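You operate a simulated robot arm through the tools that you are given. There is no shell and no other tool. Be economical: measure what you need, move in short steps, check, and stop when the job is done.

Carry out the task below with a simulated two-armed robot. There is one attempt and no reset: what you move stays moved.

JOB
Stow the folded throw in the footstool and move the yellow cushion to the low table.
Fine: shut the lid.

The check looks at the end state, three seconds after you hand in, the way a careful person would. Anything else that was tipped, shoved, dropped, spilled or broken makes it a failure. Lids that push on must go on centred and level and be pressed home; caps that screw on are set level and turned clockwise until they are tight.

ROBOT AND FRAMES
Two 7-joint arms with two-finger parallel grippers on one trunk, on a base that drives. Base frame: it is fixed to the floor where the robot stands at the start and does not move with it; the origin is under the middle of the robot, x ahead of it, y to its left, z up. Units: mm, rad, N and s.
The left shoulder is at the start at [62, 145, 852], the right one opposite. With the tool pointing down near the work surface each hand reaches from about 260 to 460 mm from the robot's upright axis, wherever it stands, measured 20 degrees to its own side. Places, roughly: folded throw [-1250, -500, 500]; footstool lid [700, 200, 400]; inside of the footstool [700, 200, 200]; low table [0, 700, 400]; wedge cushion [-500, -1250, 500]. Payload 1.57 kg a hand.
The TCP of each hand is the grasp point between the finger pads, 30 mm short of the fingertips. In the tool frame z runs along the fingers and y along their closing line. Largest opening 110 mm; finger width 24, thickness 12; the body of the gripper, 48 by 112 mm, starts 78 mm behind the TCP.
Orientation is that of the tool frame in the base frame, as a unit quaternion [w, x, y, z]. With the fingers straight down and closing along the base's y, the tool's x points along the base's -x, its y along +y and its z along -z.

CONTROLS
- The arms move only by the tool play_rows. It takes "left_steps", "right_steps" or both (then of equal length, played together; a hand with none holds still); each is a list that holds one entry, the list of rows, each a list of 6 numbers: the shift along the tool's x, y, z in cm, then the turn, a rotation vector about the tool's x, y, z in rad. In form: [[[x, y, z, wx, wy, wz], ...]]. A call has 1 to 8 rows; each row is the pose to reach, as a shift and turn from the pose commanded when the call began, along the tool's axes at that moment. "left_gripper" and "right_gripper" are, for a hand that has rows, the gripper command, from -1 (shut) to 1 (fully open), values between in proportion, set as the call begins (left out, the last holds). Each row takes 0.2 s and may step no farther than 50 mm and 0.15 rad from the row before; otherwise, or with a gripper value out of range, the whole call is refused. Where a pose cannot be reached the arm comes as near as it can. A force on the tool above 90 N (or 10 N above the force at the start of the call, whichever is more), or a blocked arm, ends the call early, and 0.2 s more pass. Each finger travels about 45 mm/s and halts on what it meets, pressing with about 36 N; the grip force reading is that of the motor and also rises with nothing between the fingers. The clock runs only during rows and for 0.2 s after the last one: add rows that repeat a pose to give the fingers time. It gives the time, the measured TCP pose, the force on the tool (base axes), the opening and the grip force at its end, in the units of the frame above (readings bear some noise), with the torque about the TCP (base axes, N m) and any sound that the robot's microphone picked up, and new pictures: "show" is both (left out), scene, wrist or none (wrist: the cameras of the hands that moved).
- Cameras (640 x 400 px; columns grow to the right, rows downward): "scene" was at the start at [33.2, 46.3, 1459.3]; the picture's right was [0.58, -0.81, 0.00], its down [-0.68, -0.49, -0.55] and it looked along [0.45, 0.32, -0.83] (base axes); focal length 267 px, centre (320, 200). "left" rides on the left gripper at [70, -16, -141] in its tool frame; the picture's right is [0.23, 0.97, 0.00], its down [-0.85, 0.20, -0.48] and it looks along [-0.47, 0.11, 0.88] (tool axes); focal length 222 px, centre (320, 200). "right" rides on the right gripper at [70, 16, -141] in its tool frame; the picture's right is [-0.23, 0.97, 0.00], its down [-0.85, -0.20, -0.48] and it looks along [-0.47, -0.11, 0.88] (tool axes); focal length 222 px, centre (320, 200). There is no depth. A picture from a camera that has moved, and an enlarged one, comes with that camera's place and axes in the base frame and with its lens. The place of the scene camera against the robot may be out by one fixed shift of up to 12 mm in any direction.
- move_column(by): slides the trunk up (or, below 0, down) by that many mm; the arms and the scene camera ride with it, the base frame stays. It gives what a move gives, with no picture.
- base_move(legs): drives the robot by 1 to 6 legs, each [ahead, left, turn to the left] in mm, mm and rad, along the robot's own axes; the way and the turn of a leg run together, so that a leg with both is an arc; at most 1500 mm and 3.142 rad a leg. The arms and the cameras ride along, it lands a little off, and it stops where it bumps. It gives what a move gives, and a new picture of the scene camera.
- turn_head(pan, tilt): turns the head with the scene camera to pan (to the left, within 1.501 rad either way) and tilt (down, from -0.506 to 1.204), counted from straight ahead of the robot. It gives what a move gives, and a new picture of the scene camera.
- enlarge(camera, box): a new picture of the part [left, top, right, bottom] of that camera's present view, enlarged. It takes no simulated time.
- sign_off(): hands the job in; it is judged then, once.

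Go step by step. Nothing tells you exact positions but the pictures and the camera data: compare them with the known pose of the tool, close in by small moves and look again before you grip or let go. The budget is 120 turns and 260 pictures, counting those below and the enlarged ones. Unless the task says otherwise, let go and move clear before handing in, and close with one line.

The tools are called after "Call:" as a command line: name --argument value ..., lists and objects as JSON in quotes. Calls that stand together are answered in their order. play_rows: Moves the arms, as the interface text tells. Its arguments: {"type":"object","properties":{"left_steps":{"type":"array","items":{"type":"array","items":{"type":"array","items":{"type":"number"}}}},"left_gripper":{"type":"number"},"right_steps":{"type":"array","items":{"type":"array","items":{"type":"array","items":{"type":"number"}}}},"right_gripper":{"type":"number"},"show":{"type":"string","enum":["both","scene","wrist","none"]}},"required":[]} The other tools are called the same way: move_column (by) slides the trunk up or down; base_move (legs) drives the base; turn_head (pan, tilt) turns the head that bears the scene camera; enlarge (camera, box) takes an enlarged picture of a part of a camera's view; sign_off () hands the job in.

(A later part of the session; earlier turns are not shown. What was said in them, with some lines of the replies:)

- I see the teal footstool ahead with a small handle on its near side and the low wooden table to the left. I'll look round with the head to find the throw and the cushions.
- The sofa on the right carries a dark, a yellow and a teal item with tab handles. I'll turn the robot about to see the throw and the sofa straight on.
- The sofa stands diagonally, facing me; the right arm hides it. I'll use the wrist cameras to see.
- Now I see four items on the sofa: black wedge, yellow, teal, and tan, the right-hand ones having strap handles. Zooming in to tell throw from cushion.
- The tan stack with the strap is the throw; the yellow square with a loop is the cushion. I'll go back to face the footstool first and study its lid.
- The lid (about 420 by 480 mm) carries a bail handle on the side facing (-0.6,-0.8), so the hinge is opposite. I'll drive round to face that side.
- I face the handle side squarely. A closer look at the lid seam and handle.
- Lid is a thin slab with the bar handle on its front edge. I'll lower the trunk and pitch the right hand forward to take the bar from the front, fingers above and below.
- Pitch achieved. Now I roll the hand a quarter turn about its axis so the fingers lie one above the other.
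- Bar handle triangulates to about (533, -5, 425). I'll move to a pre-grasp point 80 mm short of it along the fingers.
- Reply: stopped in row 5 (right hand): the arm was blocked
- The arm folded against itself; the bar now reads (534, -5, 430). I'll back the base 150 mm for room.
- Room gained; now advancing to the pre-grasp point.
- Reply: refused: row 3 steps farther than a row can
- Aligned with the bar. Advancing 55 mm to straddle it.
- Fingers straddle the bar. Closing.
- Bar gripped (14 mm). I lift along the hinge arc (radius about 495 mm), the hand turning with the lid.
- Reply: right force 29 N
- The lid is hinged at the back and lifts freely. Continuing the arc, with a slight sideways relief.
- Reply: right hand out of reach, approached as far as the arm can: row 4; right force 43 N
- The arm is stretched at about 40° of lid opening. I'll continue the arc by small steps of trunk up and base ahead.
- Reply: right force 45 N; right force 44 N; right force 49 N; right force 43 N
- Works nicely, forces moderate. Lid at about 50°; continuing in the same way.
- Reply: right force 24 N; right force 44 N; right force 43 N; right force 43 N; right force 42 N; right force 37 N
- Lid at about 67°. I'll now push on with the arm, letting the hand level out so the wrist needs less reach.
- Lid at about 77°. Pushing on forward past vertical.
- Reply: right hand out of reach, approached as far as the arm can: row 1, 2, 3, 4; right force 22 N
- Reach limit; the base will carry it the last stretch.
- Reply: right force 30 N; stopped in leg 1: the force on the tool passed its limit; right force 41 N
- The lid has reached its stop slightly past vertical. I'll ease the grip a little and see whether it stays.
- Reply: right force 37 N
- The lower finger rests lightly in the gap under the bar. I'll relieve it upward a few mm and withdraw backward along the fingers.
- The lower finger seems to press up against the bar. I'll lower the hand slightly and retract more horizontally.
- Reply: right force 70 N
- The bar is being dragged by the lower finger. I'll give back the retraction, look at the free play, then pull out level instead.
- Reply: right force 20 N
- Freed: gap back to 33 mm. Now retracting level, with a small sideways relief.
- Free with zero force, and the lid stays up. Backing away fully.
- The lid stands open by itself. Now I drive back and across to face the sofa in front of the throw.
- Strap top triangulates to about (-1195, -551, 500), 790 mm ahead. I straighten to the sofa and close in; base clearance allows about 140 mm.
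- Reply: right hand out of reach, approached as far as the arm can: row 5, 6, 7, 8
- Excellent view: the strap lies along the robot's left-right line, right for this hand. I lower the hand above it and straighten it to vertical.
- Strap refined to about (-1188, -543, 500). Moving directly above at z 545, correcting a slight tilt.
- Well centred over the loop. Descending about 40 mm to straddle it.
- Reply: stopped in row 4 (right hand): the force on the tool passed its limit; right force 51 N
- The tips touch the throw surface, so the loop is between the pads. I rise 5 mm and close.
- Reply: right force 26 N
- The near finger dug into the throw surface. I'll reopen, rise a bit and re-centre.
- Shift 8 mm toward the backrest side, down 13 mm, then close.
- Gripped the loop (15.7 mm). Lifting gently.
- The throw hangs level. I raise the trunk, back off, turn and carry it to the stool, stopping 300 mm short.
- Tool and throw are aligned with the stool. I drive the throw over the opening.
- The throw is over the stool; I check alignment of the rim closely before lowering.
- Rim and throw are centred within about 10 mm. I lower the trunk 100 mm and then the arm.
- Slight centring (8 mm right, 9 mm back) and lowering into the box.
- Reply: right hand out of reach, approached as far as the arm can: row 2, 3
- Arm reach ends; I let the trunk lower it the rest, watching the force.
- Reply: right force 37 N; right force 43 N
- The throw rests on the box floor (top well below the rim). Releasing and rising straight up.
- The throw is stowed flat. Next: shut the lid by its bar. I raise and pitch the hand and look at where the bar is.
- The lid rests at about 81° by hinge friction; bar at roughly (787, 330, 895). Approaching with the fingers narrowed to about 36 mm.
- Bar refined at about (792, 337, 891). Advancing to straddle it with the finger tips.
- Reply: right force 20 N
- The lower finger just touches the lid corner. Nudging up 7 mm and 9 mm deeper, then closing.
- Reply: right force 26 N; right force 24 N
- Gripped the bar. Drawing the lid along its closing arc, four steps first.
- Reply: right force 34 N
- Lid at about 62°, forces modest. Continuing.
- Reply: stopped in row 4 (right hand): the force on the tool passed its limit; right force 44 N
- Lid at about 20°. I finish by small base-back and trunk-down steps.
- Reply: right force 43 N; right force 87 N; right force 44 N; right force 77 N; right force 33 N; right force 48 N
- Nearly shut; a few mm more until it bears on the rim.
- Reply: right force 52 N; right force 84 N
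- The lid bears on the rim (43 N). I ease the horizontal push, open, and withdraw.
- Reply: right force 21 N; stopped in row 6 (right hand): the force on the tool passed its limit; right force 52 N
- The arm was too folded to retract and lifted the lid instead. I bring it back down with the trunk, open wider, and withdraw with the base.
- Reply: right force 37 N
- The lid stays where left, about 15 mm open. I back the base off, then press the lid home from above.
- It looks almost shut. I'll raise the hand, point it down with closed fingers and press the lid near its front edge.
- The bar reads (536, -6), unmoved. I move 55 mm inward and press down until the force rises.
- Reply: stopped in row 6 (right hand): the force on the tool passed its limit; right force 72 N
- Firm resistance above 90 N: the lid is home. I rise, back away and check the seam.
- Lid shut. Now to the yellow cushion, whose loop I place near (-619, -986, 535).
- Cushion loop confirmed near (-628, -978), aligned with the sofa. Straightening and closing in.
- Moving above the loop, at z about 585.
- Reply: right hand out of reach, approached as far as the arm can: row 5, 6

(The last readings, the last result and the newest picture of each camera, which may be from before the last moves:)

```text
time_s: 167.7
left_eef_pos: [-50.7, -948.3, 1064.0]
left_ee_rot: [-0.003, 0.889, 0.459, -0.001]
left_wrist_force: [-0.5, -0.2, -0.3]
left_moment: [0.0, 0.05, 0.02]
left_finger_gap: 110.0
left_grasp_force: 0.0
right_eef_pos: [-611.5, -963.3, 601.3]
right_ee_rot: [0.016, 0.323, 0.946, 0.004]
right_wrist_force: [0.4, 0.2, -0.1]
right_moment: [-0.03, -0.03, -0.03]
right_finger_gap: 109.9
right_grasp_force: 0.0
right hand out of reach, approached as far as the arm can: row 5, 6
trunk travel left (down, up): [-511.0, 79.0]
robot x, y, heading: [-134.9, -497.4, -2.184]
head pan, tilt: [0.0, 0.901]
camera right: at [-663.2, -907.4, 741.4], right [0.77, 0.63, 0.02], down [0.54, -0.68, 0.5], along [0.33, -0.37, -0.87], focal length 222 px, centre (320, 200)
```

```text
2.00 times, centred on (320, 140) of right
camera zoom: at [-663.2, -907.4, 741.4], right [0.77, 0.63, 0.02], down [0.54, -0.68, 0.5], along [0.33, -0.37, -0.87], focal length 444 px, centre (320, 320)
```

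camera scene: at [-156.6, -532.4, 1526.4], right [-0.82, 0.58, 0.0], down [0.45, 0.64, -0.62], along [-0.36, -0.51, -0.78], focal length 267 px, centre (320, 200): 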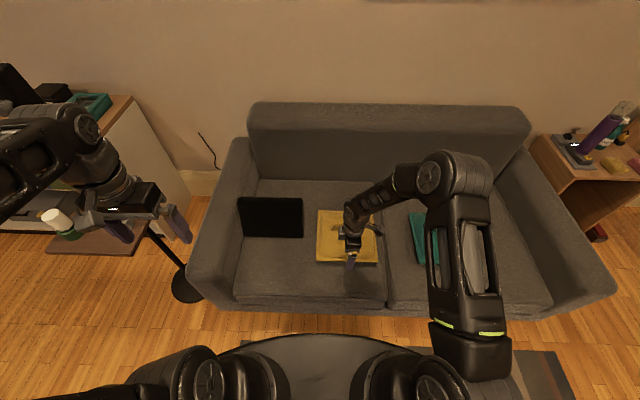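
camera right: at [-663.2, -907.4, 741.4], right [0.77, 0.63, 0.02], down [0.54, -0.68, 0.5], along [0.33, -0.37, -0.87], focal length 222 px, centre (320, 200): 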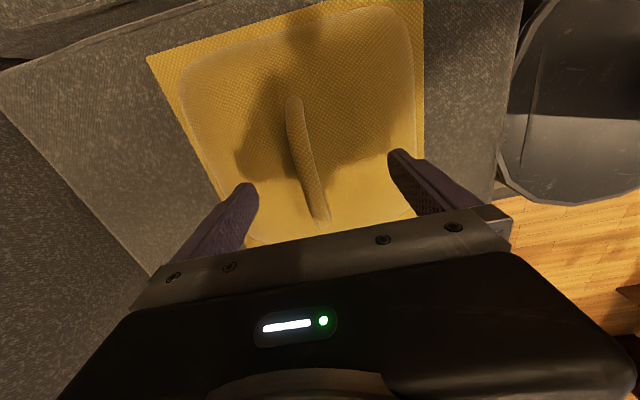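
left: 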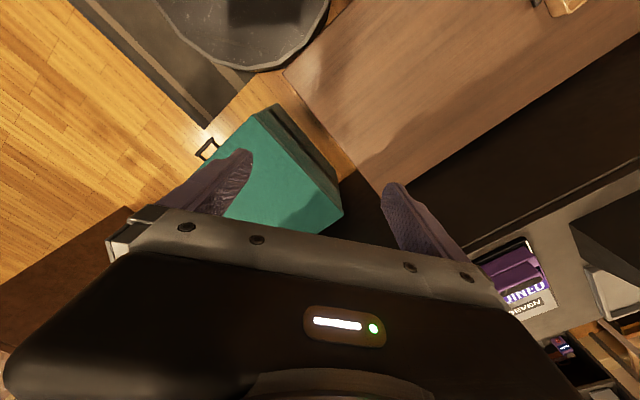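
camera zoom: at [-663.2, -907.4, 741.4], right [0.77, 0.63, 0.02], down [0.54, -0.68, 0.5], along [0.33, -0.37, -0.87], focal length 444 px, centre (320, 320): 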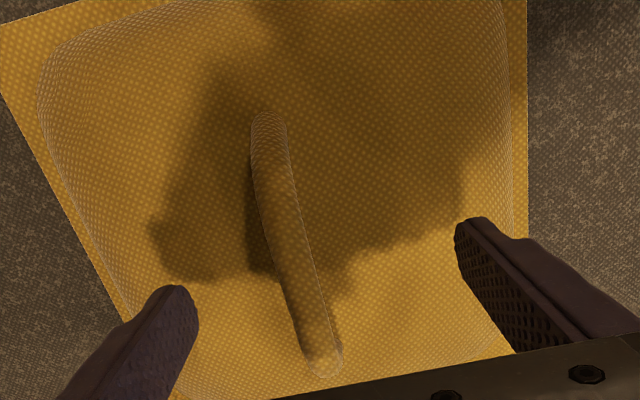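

The shoulder is too high. I lift the hand, lower the trunk, and re-aim.

Call:
play_rows --right_steps '[[[0, 0, -4, 0, 0, 0], [0, 0, -8, 0, 0, 0], [0, 0, -12, 0, 0, 0]]]' --show "none"

Call:
move_column --by -150

Call:
play_rows --right_steps '[[[0.3, -0.8, 0, 0, 0, 0], [0.5, -1.5, 0.6, 0, 0, 0], [0.5, -1.5, 1.2, 0, 0, 0]]]' --show "wrist"

Call:
enlarge --camera "right" --box '[180, 40, 460, 240]'

```text
time_s: 168.5
left_eef_pos: [-48.7, -950.2, 1065.2]
left_ee_rot: [-0.003, 0.889, 0.459, -0.001]
left_wrist_force: [-0.1, 0.5, 0.8]
left_moment: [-0.04, 0.01, 0.04]
left_finger_gap: 109.8
left_grasp_force: 0.1
right_eef_pos: [-615.8, -962.4, 720.6]
right_ee_rot: [0.015, 0.323, 0.946, 0.005]
right_wrist_force: [0.3, 0.4, -0.8]
right_moment: [-0.02, 0.03, -0.01]
right_finger_gap: 109.8
right_grasp_force: 0.0
trunk travel left (down, up): [-511.0, 79.0]
robot x, y, heading: [-133.1, -495.7, -2.181]
head pan, tilt: [0.0, 0.901]
```

```text
time_s: 170.2
left_eef_pos: [-50.8, -950.3, 914.6]
left_ee_rot: [-0.003, 0.889, 0.458, 0.0]
left_wrist_force: [0.0, -0.9, 0.4]
left_moment: [0.0, -0.03, 0.0]
left_finger_gap: 110.1
left_grasp_force: 0.0
right_eef_pos: [-615.2, -962.8, 571.4]
right_ee_rot: [0.014, 0.322, 0.947, 0.005]
right_wrist_force: [-0.1, 0.1, -0.8]
right_moment: [0.02, 0.0, -0.03]
right_finger_gap: 110.0
right_grasp_force: 0.1
trunk travel left (down, up): [-361.0, 229.0]
robot x, y, heading: [-132.3, -500.6, -2.185]
head pan, tilt: [0.0, 0.901]
```

```text
time_s: 171.0
left_eef_pos: [-49.5, -949.2, 914.0]
left_ee_rot: [-0.003, 0.888, 0.459, 0.0]
left_wrist_force: [-0.1, -0.6, 0.2]
left_moment: [0.03, 0.01, 0.03]
left_finger_gap: 109.8
left_grasp_force: 0.2
right_eef_pos: [-630.5, -971.5, 558.9]
right_ee_rot: [0.015, 0.323, 0.946, 0.004]
right_wrist_force: [1.0, 0.2, 3.6]
right_moment: [0.2, -0.2, -0.02]
right_finger_gap: 109.9
right_grasp_force: 0.1
trunk travel left (down, up): [-361.0, 229.0]
robot x, y, heading: [-129.4, -495.1, -2.188]
head pan, tilt: [0.0, 0.901]
camera right: at [-680.8, -916.5, 699.9], right [0.77, 0.63, 0.02], down [0.54, -0.68, 0.5], along [0.33, -0.37, -0.87], focal length 222 px, centre (320, 200)
```

right: 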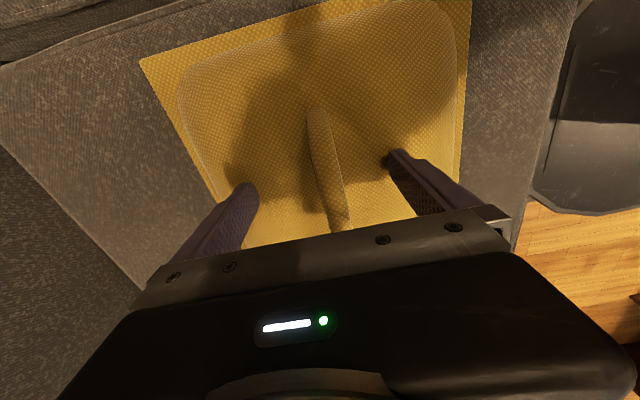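

```text
2.00 times, centred on (320, 140) of right
camera zoom: at [-680.8, -916.5, 699.9], right [0.77, 0.63, 0.02], down [0.54, -0.68, 0.5], along [0.33, -0.37, -0.87], focal length 444 px, centre (320, 320)
```

zoom: 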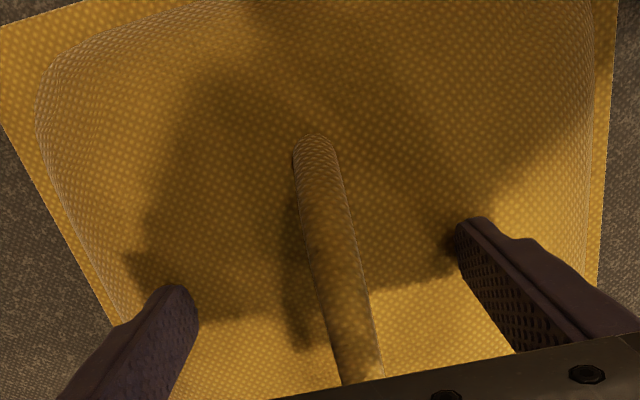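

Tips just touch the cushion with the loop centred. Rising 4 mm and closing.

Call:
play_rows --right_steps '[[[0, 0.1, -0.4, 0, 0, 0], [0, 0.1, -0.4, 0, 0, 0], [0, 0.1, -0.4, 0, 0, 0], [0, 0.1, -0.4, 0, 0, 0], [0, 0.1, -0.4, 0, 0, 0], [0, 0.1, -0.4, 0, 0, 0], [0, 0.1, -0.4, 0, 0, 0], [0, 0.1, -0.4, 0, 0, 0]]]' --right_gripper -1 --show "wrist"

```text
time_s: 172.8
left_eef_pos: [-49.7, -950.6, 914.7]
left_ee_rot: [-0.003, 0.889, 0.459, -0.001]
left_wrist_force: [-0.4, 0.9, -0.3]
left_moment: [-0.02, 0.04, 0.0]
left_finger_gap: 110.1
left_grasp_force: 0.0
right_eef_pos: [-627.7, -971.1, 563.1]
right_ee_rot: [0.014, 0.322, 0.947, 0.003]
right_wrist_force: [2.8, 2.0, 6.4]
right_moment: [-0.11, 0.02, 0.06]
right_finger_gap: 15.3
right_grasp_force: 31.2
trunk travel left (down, up): [-361.0, 229.0]
robot x, y, heading: [-133.6, -495.8, -2.188]
head pan, tilt: [0.0, 0.901]
camera right: at [-679.5, -915.6, 704.2], right [0.77, 0.63, 0.02], down [0.54, -0.68, 0.5], along [0.33, -0.37, -0.87], focal length 222 px, centre (320, 200)
```

right: 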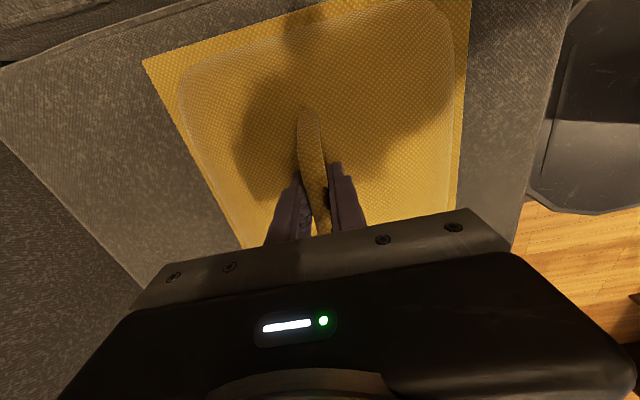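

Loop gripped (15 mm). Lifting.

Call:
play_rows --right_steps '[[[0, 0, -1, 0, 0, 0], [0, 0, -3, 0, 0, 0], [0, 0, -6, 0, 0, 0], [0, 0, -9, 0, 0, 0], [0, 0, -12, 0, 0, 0], [0, 0, -12, 0, 0, 0]]]' --show "both"

Call:
move_column --by 150

```text
time_s: 174.2
left_eef_pos: [-50.0, -950.1, 914.6]
left_ee_rot: [-0.004, 0.889, 0.459, -0.001]
left_wrist_force: [-0.6, 0.6, -0.7]
left_moment: [0.0, -0.03, 0.0]
left_finger_gap: 110.0
left_grasp_force: 0.0
right_eef_pos: [-633.2, -970.6, 683.8]
right_ee_rot: [0.015, 0.321, 0.947, 0.004]
right_wrist_force: [0.0, -0.1, -2.7]
right_moment: [-0.02, 0.08, 0.03]
right_finger_gap: 15.4
right_grasp_force: 30.7
trunk travel left (down, up): [-361.0, 229.0]
robot x, y, heading: [-134.5, -497.1, -2.187]
head pan, tilt: [0.0, 0.901]
camera scene: at [-155.9, -531.3, 1376.5], right [-0.82, 0.58, 0.0], down [0.45, 0.64, -0.62], along [-0.36, -0.51, -0.78], focal length 267 px, centre (320, 200)
camera right: at [-683.3, -915.5, 825.0], right [0.77, 0.63, 0.02], down [0.54, -0.68, 0.5], along [0.33, -0.37, -0.87], focal length 222 px, centre (320, 200)
```

scene: 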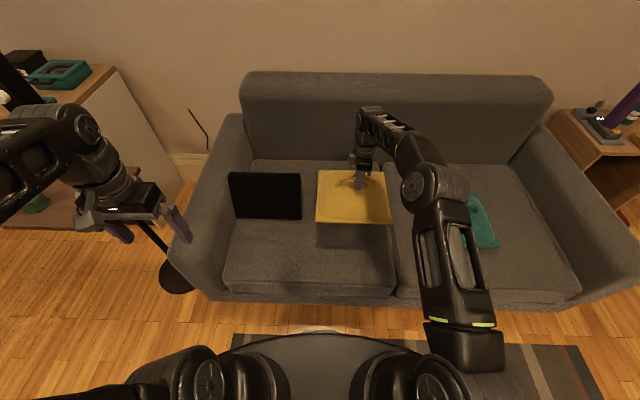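
right: 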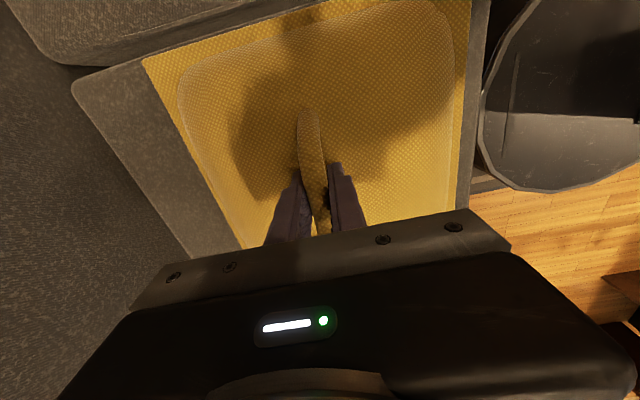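

```text
time_s: 176.0
left_eef_pos: [-49.7, -951.2, 1063.7]
left_ee_rot: [-0.003, 0.889, 0.459, 0.0]
left_wrist_force: [0.0, -0.4, -0.5]
left_moment: [-0.02, 0.0, 0.02]
left_finger_gap: 110.3
left_grasp_force: 0.1
right_eef_pos: [-633.0, -970.8, 833.5]
right_ee_rot: [0.014, 0.322, 0.947, 0.004]
right_wrist_force: [0.1, -0.3, -2.4]
right_moment: [0.03, 0.04, -0.01]
right_finger_gap: 15.4
right_grasp_force: 31.3
trunk travel left (down, up): [-511.0, 79.0]
robot x, y, heading: [-131.3, -496.5, -2.189]
head pan, tilt: [0.0, 0.901]
```

Cushion hangs level. I back off from the sofa, turn right-about over clear floor and face the low table.

Call:
base_move --legs '[[-350, 0, 0], [0, 0, -3.14]]'

Call:
turn_head --pan 0.2 --tilt 0.85

```text
time_s: 185.7
left_eef_pos: [6.5, 244.2, 1064.4]
left_ee_rot: [0.001, -0.437, 0.899, -0.004]
left_wrist_force: [-0.3, 0.5, 0.6]
left_moment: [0.01, 0.02, -0.03]
left_finger_gap: 110.0
left_grasp_force: 0.0
right_eef_pos: [589.6, 237.7, 834.0]
right_ee_rot: [0.005, 0.939, -0.345, -0.015]
right_wrist_force: [-0.1, -0.3, -3.6]
right_moment: [-0.05, -0.05, 0.02]
right_finger_gap: 15.3
right_grasp_force: 31.4
trunk travel left (down, up): [-511.0, 79.0]
robot x, y, heading: [67.5, -213.5, 0.906]
head pan, tilt: [0.0, 0.901]
camera scene: at [98.4, -175.0, 1526.5], right [0.79, -0.62, 0.0], down [-0.48, -0.62, -0.62], along [0.38, 0.49, -0.78], focal length 267 px, centre (320, 200)
```

scene: 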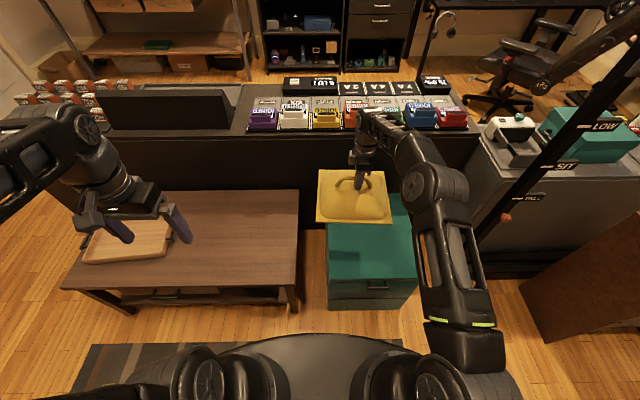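

```text
time_s: 186.4
left_eef_pos: [5.6, 244.6, 1064.7]
left_ee_rot: [0.001, -0.438, 0.899, -0.003]
left_wrist_force: [-1.3, -0.8, -0.7]
left_moment: [-0.01, -0.01, -0.02]
left_finger_gap: 110.0
left_grasp_force: 0.1
right_eef_pos: [589.7, 236.7, 834.8]
right_ee_rot: [0.003, 0.939, -0.345, -0.014]
right_wrist_force: [0.1, -0.2, -3.3]
right_moment: [-0.02, -0.04, -0.02]
right_finger_gap: 15.3
right_grasp_force: 30.8
trunk travel left (down, up): [-511.0, 79.0]
robot x, y, heading: [63.2, -209.5, 0.907]
head pan, tilt: [0.201, 0.85]
camera scene: at [86.9, -164.5, 1530.4], right [0.89, -0.45, 0.0], down [-0.34, -0.67, -0.66], along [0.29, 0.59, -0.75], focal length 267 px, centre (320, 200)
```

scene: 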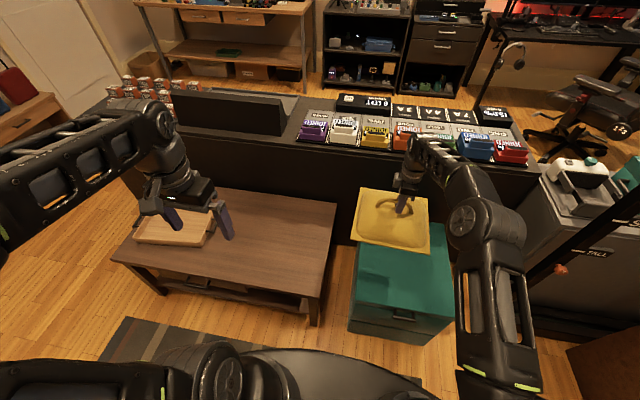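

The table's right half, clear of the tray, is centred near (192, 592). Sliding the base left to bring the cushion over it.

Call:
base_move --legs '[[35, 532, 0]]'

Call:
turn_head --pan 0.0 --tilt 0.95

```text
time_s: 189.5
left_eef_pos: [-387.2, 596.0, 1064.4]
left_ee_rot: [0.001, -0.438, 0.899, -0.004]
left_wrist_force: [0.0, 0.4, -0.1]
left_moment: [0.0, -0.03, -0.01]
left_finger_gap: 110.0
left_grasp_force: 0.1
right_eef_pos: [194.8, 589.6, 834.3]
right_ee_rot: [0.004, 0.939, -0.343, -0.015]
right_wrist_force: [0.0, -0.1, -2.5]
right_moment: [0.01, -0.09, 0.02]
right_finger_gap: 15.5
right_grasp_force: 31.6
trunk travel left (down, up): [-511.0, 79.0]
robot x, y, heading: [-322.4, 132.7, 0.911]
head pan, tilt: [0.201, 0.85]
camera scene: at [-307.1, 187.1, 1530.4], right [0.9, -0.44, 0.0], down [-0.33, -0.67, -0.66], along [0.29, 0.59, -0.75], focal length 267 px, centre (320, 200)
```

scene: 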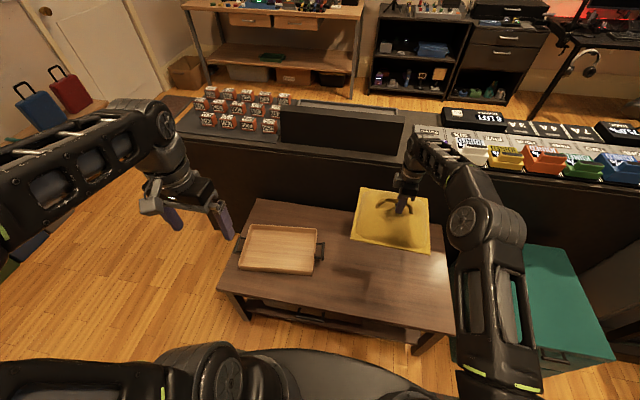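

```text
time_s: 190.2
left_eef_pos: [-387.9, 595.7, 1064.0]
left_ee_rot: [0.001, -0.439, 0.899, -0.004]
left_wrist_force: [-0.7, -0.4, -0.2]
left_moment: [-0.01, 0.0, 0.0]
left_finger_gap: 109.9
left_grasp_force: 0.1
right_eef_pos: [195.4, 589.2, 835.0]
right_ee_rot: [0.004, 0.939, -0.344, -0.015]
right_wrist_force: [-0.1, 1.3, -2.7]
right_moment: [-0.02, -0.04, 0.0]
right_finger_gap: 15.4
right_grasp_force: 31.1
trunk travel left (down, up): [-511.0, 79.0]
robot x, y, heading: [-325.1, 137.5, 0.909]
head pan, tilt: [0.0, 0.949]
camera scene: at [-296.7, 174.1, 1522.9], right [0.79, -0.61, 0.0], down [-0.5, -0.64, -0.58], along [0.36, 0.46, -0.81], focal length 267 px, centre (320, 200)
```

scene: 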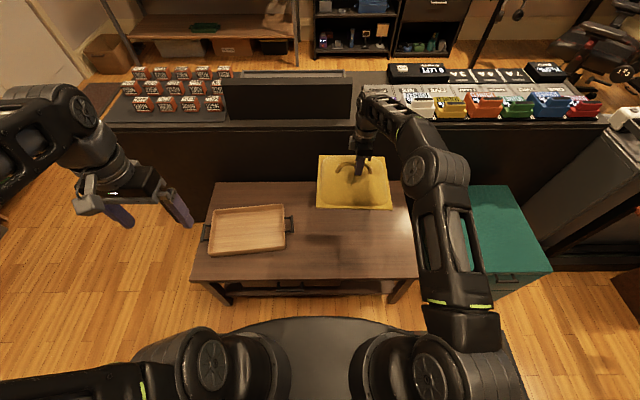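

Cushion hangs over the clear right half. Lowering.

Call:
move_column --by -220

Call:
play_rows --right_steps '[[[0, 0, 2, 0, 0, 0], [0, 0, 4, 0, 0, 0], [0, 0, 6, 0, 0, 0], [0, 0, 7, 0, 0, 0]]]' --show "both"

```text
time_s: 192.5
left_eef_pos: [-387.3, 595.4, 844.2]
left_ee_rot: [0.001, -0.439, 0.898, -0.004]
left_wrist_force: [-0.5, 1.1, 0.7]
left_moment: [-0.02, 0.0, -0.01]
left_finger_gap: 110.4
left_grasp_force: 0.0
right_eef_pos: [194.8, 589.5, 615.5]
right_ee_rot: [0.004, 0.939, -0.344, -0.015]
right_wrist_force: [-0.3, 0.4, -3.3]
right_moment: [-0.03, -0.05, -0.01]
right_finger_gap: 15.4
right_grasp_force: 30.7
trunk travel left (down, up): [-291.0, 299.0]
robot x, y, heading: [-327.0, 136.9, 0.912]
head pan, tilt: [0.0, 0.949]
```

```text
time_s: 193.5
left_eef_pos: [-388.2, 592.9, 844.7]
left_ee_rot: [0.002, -0.438, 0.899, -0.003]
left_wrist_force: [0.0, 0.7, -0.2]
left_moment: [0.01, -0.01, 0.0]
left_finger_gap: 110.3
left_grasp_force: 0.1
right_eef_pos: [196.8, 593.4, 569.2]
right_ee_rot: [-0.008, 0.938, -0.346, -0.013]
right_wrist_force: [-7.4, -9.5, 34.6]
right_moment: [0.26, -0.46, -0.09]
right_finger_gap: 15.3
right_grasp_force: 31.4
trunk travel left (down, up): [-291.0, 299.0]
robot x, y, heading: [-329.6, 137.9, 0.905]
head pan, tilt: [0.0, 0.949]
stopped in row 4 (right hand): the force on the tool passed its limit (the readings are from after the stop); the commanded pose is now the measured one
camera scene: at [-300.2, 170.5, 1303.2], right [0.79, -0.62, 0.0], down [-0.5, -0.64, -0.58], along [0.36, 0.46, -0.81], focal length 267 px, centre (320, 200)
camera right: at [240.8, 531.9, 708.7], right [-0.81, -0.59, 0.0], down [-0.51, 0.7, 0.5], along [-0.3, 0.41, -0.86], focal length 222 px, centre (320, 200)
```

scene: 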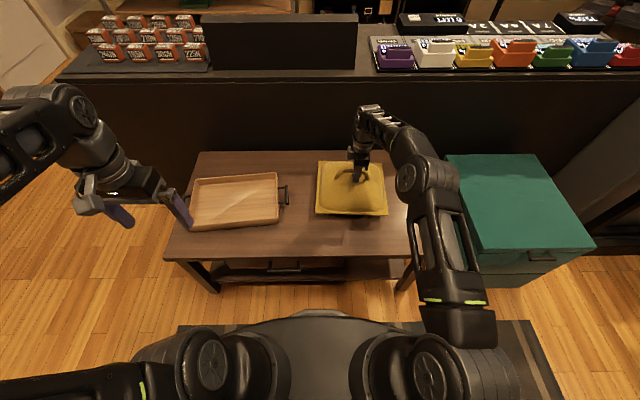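
right: 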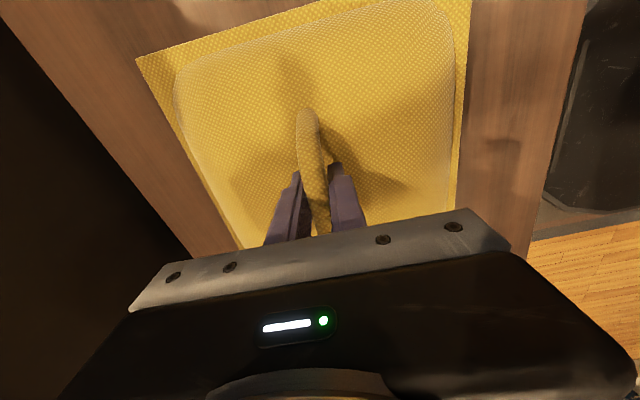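

The cushion rests on the table with wood visible all round. Releasing and rising.

Call:
play_rows --right_steps '[[[0, 0, -0.2, 0, 0, 0], [0, 0, -0.2, 0, 0, 0], [0, 0, -0.2, 0, 0, 0], [0, 0, -0.2, 0, 0, 0], [0, 0, -1, 0, 0, 0], [0, 0, -4, 0, 0, 0], [0, 0, -8, 0, 0, 0], [0, 0, -12, 0, 0, 0]]]' --right_gripper 0.2 --show "both"

Call:
move_column --by 200

Call:
base_move --legs '[[-350, -150, 0]]'

Call:
turn_head --pan -0.15 --tilt 0.75

Call:
enlarge --camera "scene" --box '[140, 150, 460, 350]'

```text
time_s: 195.3
left_eef_pos: [-388.4, 595.5, 845.5]
left_ee_rot: [0.0, -0.438, 0.899, -0.004]
left_wrist_force: [0.4, 1.4, 0.8]
left_moment: [-0.02, 0.01, -0.02]
left_finger_gap: 110.0
left_grasp_force: 0.0
right_eef_pos: [203.6, 592.3, 681.4]
right_ee_rot: [-0.002, 0.938, -0.346, -0.014]
right_wrist_force: [-0.9, -0.4, 0.6]
right_moment: [-0.02, -0.01, 0.01]
right_finger_gap: 65.6
right_grasp_force: 0.1
trunk travel left (down, up): [-291.0, 299.0]
robot x, y, heading: [-326.7, 134.4, 0.905]
head pan, tilt: [0.0, 0.949]
camera scene: at [-297.3, 173.0, 1302.8], right [0.79, -0.61, 0.0], down [-0.5, -0.64, -0.58], along [0.36, 0.46, -0.81], focal length 267 px, centre (320, 200)
camera right: at [248.5, 532.1, 820.4], right [-0.8, -0.59, 0.01], down [-0.51, 0.7, 0.5], along [-0.31, 0.4, -0.87], focal length 222 px, centre (320, 200)
```

scene: 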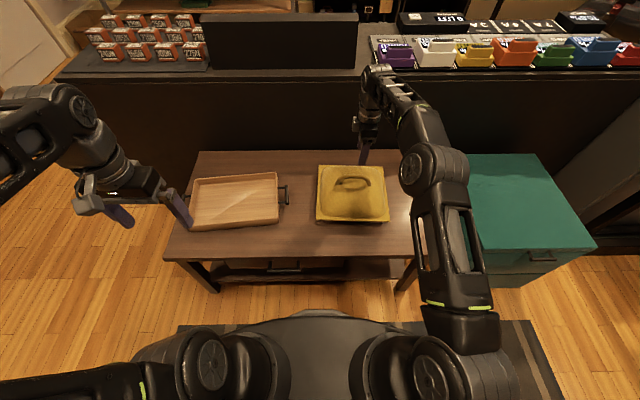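
right: 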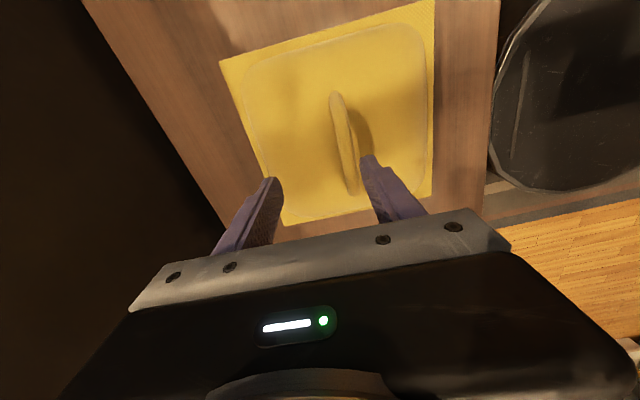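

```text
time_s: 197.4
left_eef_pos: [-388.1, 594.4, 1044.2]
left_ee_rot: [0.0, -0.439, 0.899, -0.004]
left_wrist_force: [0.1, 0.4, 0.5]
left_moment: [0.03, -0.01, -0.02]
left_finger_gap: 109.9
left_grasp_force: 0.0
right_eef_pos: [203.3, 592.1, 881.4]
right_ee_rot: [-0.001, 0.939, -0.345, -0.014]
right_wrist_force: [0.1, 0.3, 0.3]
right_moment: [-0.02, -0.01, 0.01]
right_finger_gap: 65.9
right_grasp_force: 0.1
trunk travel left (down, up): [-491.0, 99.0]
robot x, y, heading: [-324.1, 137.2, 0.906]
head pan, tilt: [0.0, 0.949]
```

```text
time_s: 199.9
left_eef_pos: [-489.3, 218.4, 1044.3]
left_ee_rot: [0.001, -0.437, 0.899, -0.003]
left_wrist_force: [-0.6, 1.1, 0.7]
left_moment: [0.03, 0.01, 0.0]
left_finger_gap: 109.9
left_grasp_force: 0.0
right_eef_pos: [102.8, 216.6, 880.5]
right_ee_rot: [-0.003, 0.938, -0.346, -0.015]
right_wrist_force: [0.1, 0.3, 0.1]
right_moment: [-0.01, -0.01, 0.04]
right_finger_gap: 66.0
right_grasp_force: 0.1
trunk travel left (down, up): [-491.0, 99.0]
robot x, y, heading: [-427.7, -239.7, 0.911]
head pan, tilt: [0.0, 0.949]
camera scene: at [-399.6, -202.9, 1502.9], right [0.79, -0.62, 0.0], down [-0.5, -0.64, -0.58], along [0.36, 0.46, -0.81], focal length 267 px, centre (320, 200)
```

scene: 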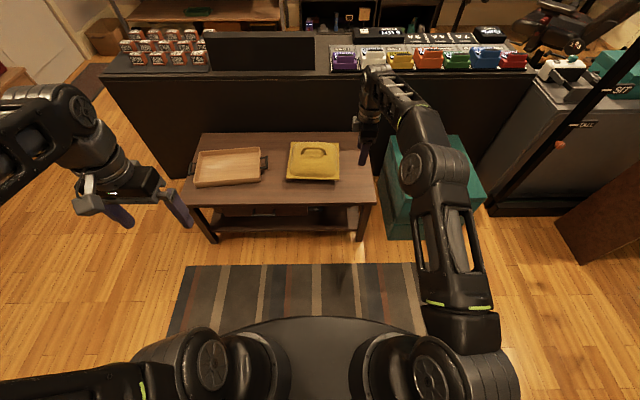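

```text
time_s: 200.6
left_eef_pos: [-488.8, 219.8, 1044.4]
left_ee_rot: [0.0, -0.437, 0.899, -0.004]
left_wrist_force: [0.8, -0.5, 0.5]
left_moment: [-0.03, -0.01, 0.0]
left_finger_gap: 110.1
left_grasp_force: 0.0
right_eef_pos: [101.8, 218.1, 879.9]
right_ee_rot: [-0.002, 0.938, -0.346, -0.015]
right_wrist_force: [-1.0, 0.3, -1.0]
right_moment: [-0.02, -0.01, -0.01]
right_finger_gap: 65.8
right_grasp_force: 0.1
trunk travel left (down, up): [-491.0, 99.0]
robot x, y, heading: [-427.4, -240.0, 0.906]
head pan, tilt: [-0.15, 0.75]
camera scene: at [-384.0, -202.5, 1518.4], right [0.69, -0.73, 0.0], down [-0.5, -0.47, -0.73], along [0.53, 0.5, -0.68], focal length 267 px, centre (320, 200)
```

scene: 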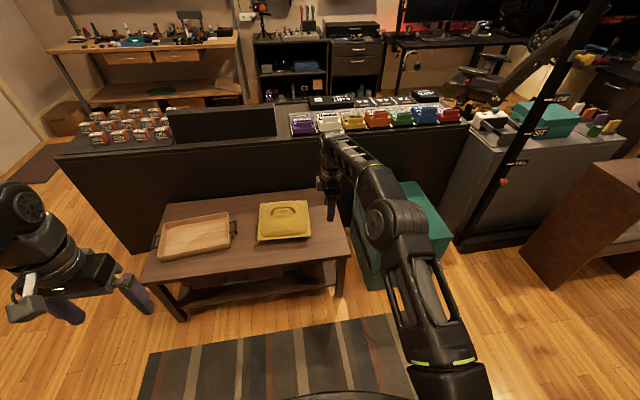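

```text
2.00 times, centred on (300, 250) of scene
camera zoom: at [-384.0, -202.5, 1518.4], right [0.69, -0.73, 0.0], down [-0.5, -0.47, -0.73], along [0.53, 0.5, -0.68], focal length 534 px, centre (360, 100)
```

zoom: 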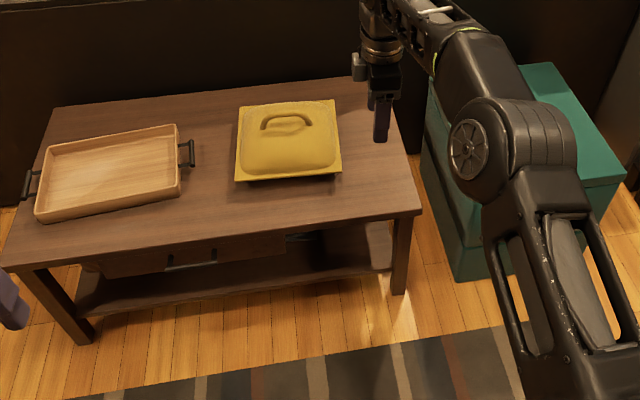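

The cushion sits flat on the table beside the tray. One last look at the footstool's lid.

Call:
base_move --legs '[[0, -300, 0]]'

Call:
turn_head --pan 0.1 --tilt 0.75

Call:
enlarge --camera "right" --box '[0, 0, 640, 400]'

```text
time_s: 202.7
left_eef_pos: [-249.3, 32.1, 1044.3]
left_ee_rot: [0.0, -0.436, 0.9, -0.002]
left_wrist_force: [-0.3, 0.0, -0.5]
left_moment: [0.0, 0.0, 0.01]
left_finger_gap: 109.9
left_grasp_force: 0.0
right_eef_pos: [342.9, 28.2, 878.8]
right_ee_rot: [-0.002, 0.937, -0.348, -0.014]
right_wrist_force: [-0.1, 0.3, 0.0]
right_moment: [0.02, 0.02, 0.02]
right_finger_gap: 66.0
right_grasp_force: 0.0
trunk travel left (down, up): [-491.0, 99.0]
robot x, y, heading: [-189.4, -426.6, 0.908]
head pan, tilt: [-0.15, 0.75]
camera scene: at [-144.4, -390.1, 1518.4], right [0.68, -0.73, 0.0], down [-0.5, -0.47, -0.73], along [0.53, 0.5, -0.68], focal length 267 px, centre (320, 200)
```

scene: 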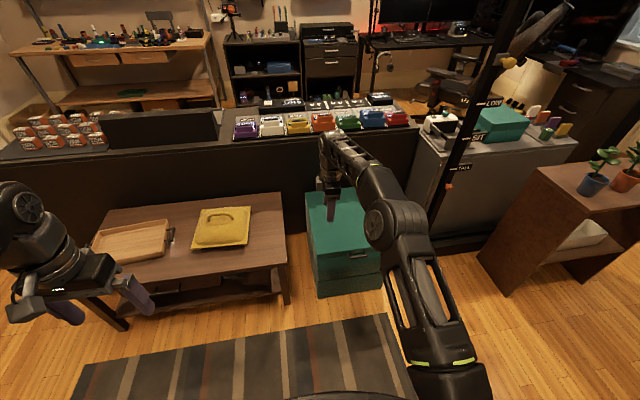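

```text
time_s: 203.4
left_eef_pos: [-250.4, 32.4, 1044.2]
left_ee_rot: [0.001, -0.436, 0.9, -0.003]
left_wrist_force: [-0.2, 0.2, 0.2]
left_moment: [0.0, 0.01, -0.01]
left_finger_gap: 109.9
left_grasp_force: 0.1
right_eef_pos: [343.1, 29.0, 881.1]
right_ee_rot: [-0.003, 0.937, -0.348, -0.014]
right_wrist_force: [0.1, 0.5, -0.3]
right_moment: [-0.03, -0.01, 0.01]
right_finger_gap: 65.9
right_grasp_force: 0.0
trunk travel left (down, up): [-491.0, 99.0]
robot x, y, heading: [-189.5, -423.7, 0.909]
head pan, tilt: [0.099, 0.75]
camera scene: at [-161.0, -376.4, 1518.4], right [0.84, -0.54, 0.0], down [-0.37, -0.58, -0.73], along [0.39, 0.62, -0.68], focal length 267 px, centre (320, 200)
```

scene: 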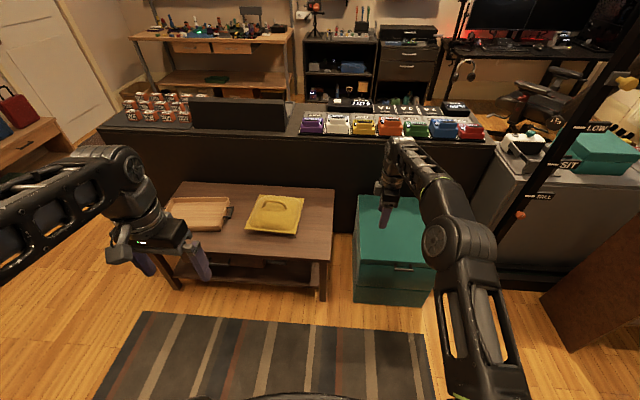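

```text
1.00 times, centred on (320, 200) of right
camera zoom: at [386.6, -31.9, 1020.3], right [-0.81, -0.59, 0.01], down [-0.51, 0.7, 0.5], along [-0.3, 0.4, -0.87], focal length 222 px, centre (320, 200)
```

zoom: 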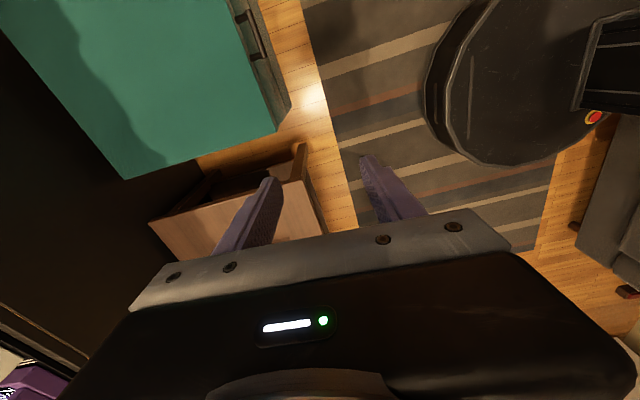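

Call:
enlarge --camera "scene" --box '[330, 180, 470, 320]'

```text
2.86 times, centred on (400, 250) of scene
camera zoom: at [-161.0, -376.4, 1518.4], right [0.84, -0.54, 0.0], down [-0.37, -0.58, -0.73], along [0.39, 0.62, -0.68], focal length 764 px, centre (91, 57)
```

zoom: 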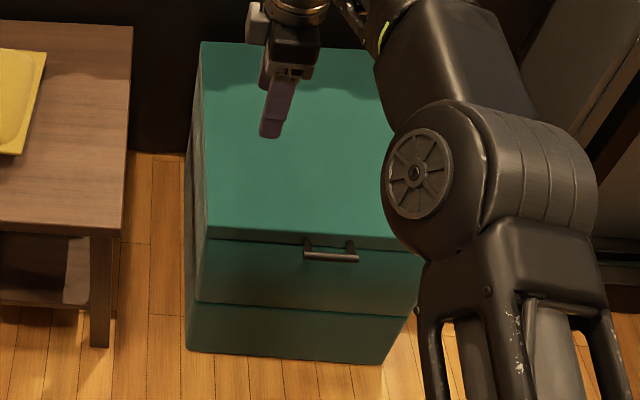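

The lid is shut flush, the cushion lies on the table, nothing else looks disturbed, and both hands are empty and clear. I hand in.

Call:
sign_off

```text
The job is handed in.
```

The folded throw is in the footstool with the lid pressed shut, and the yellow cushion is on the low table beside the tray.
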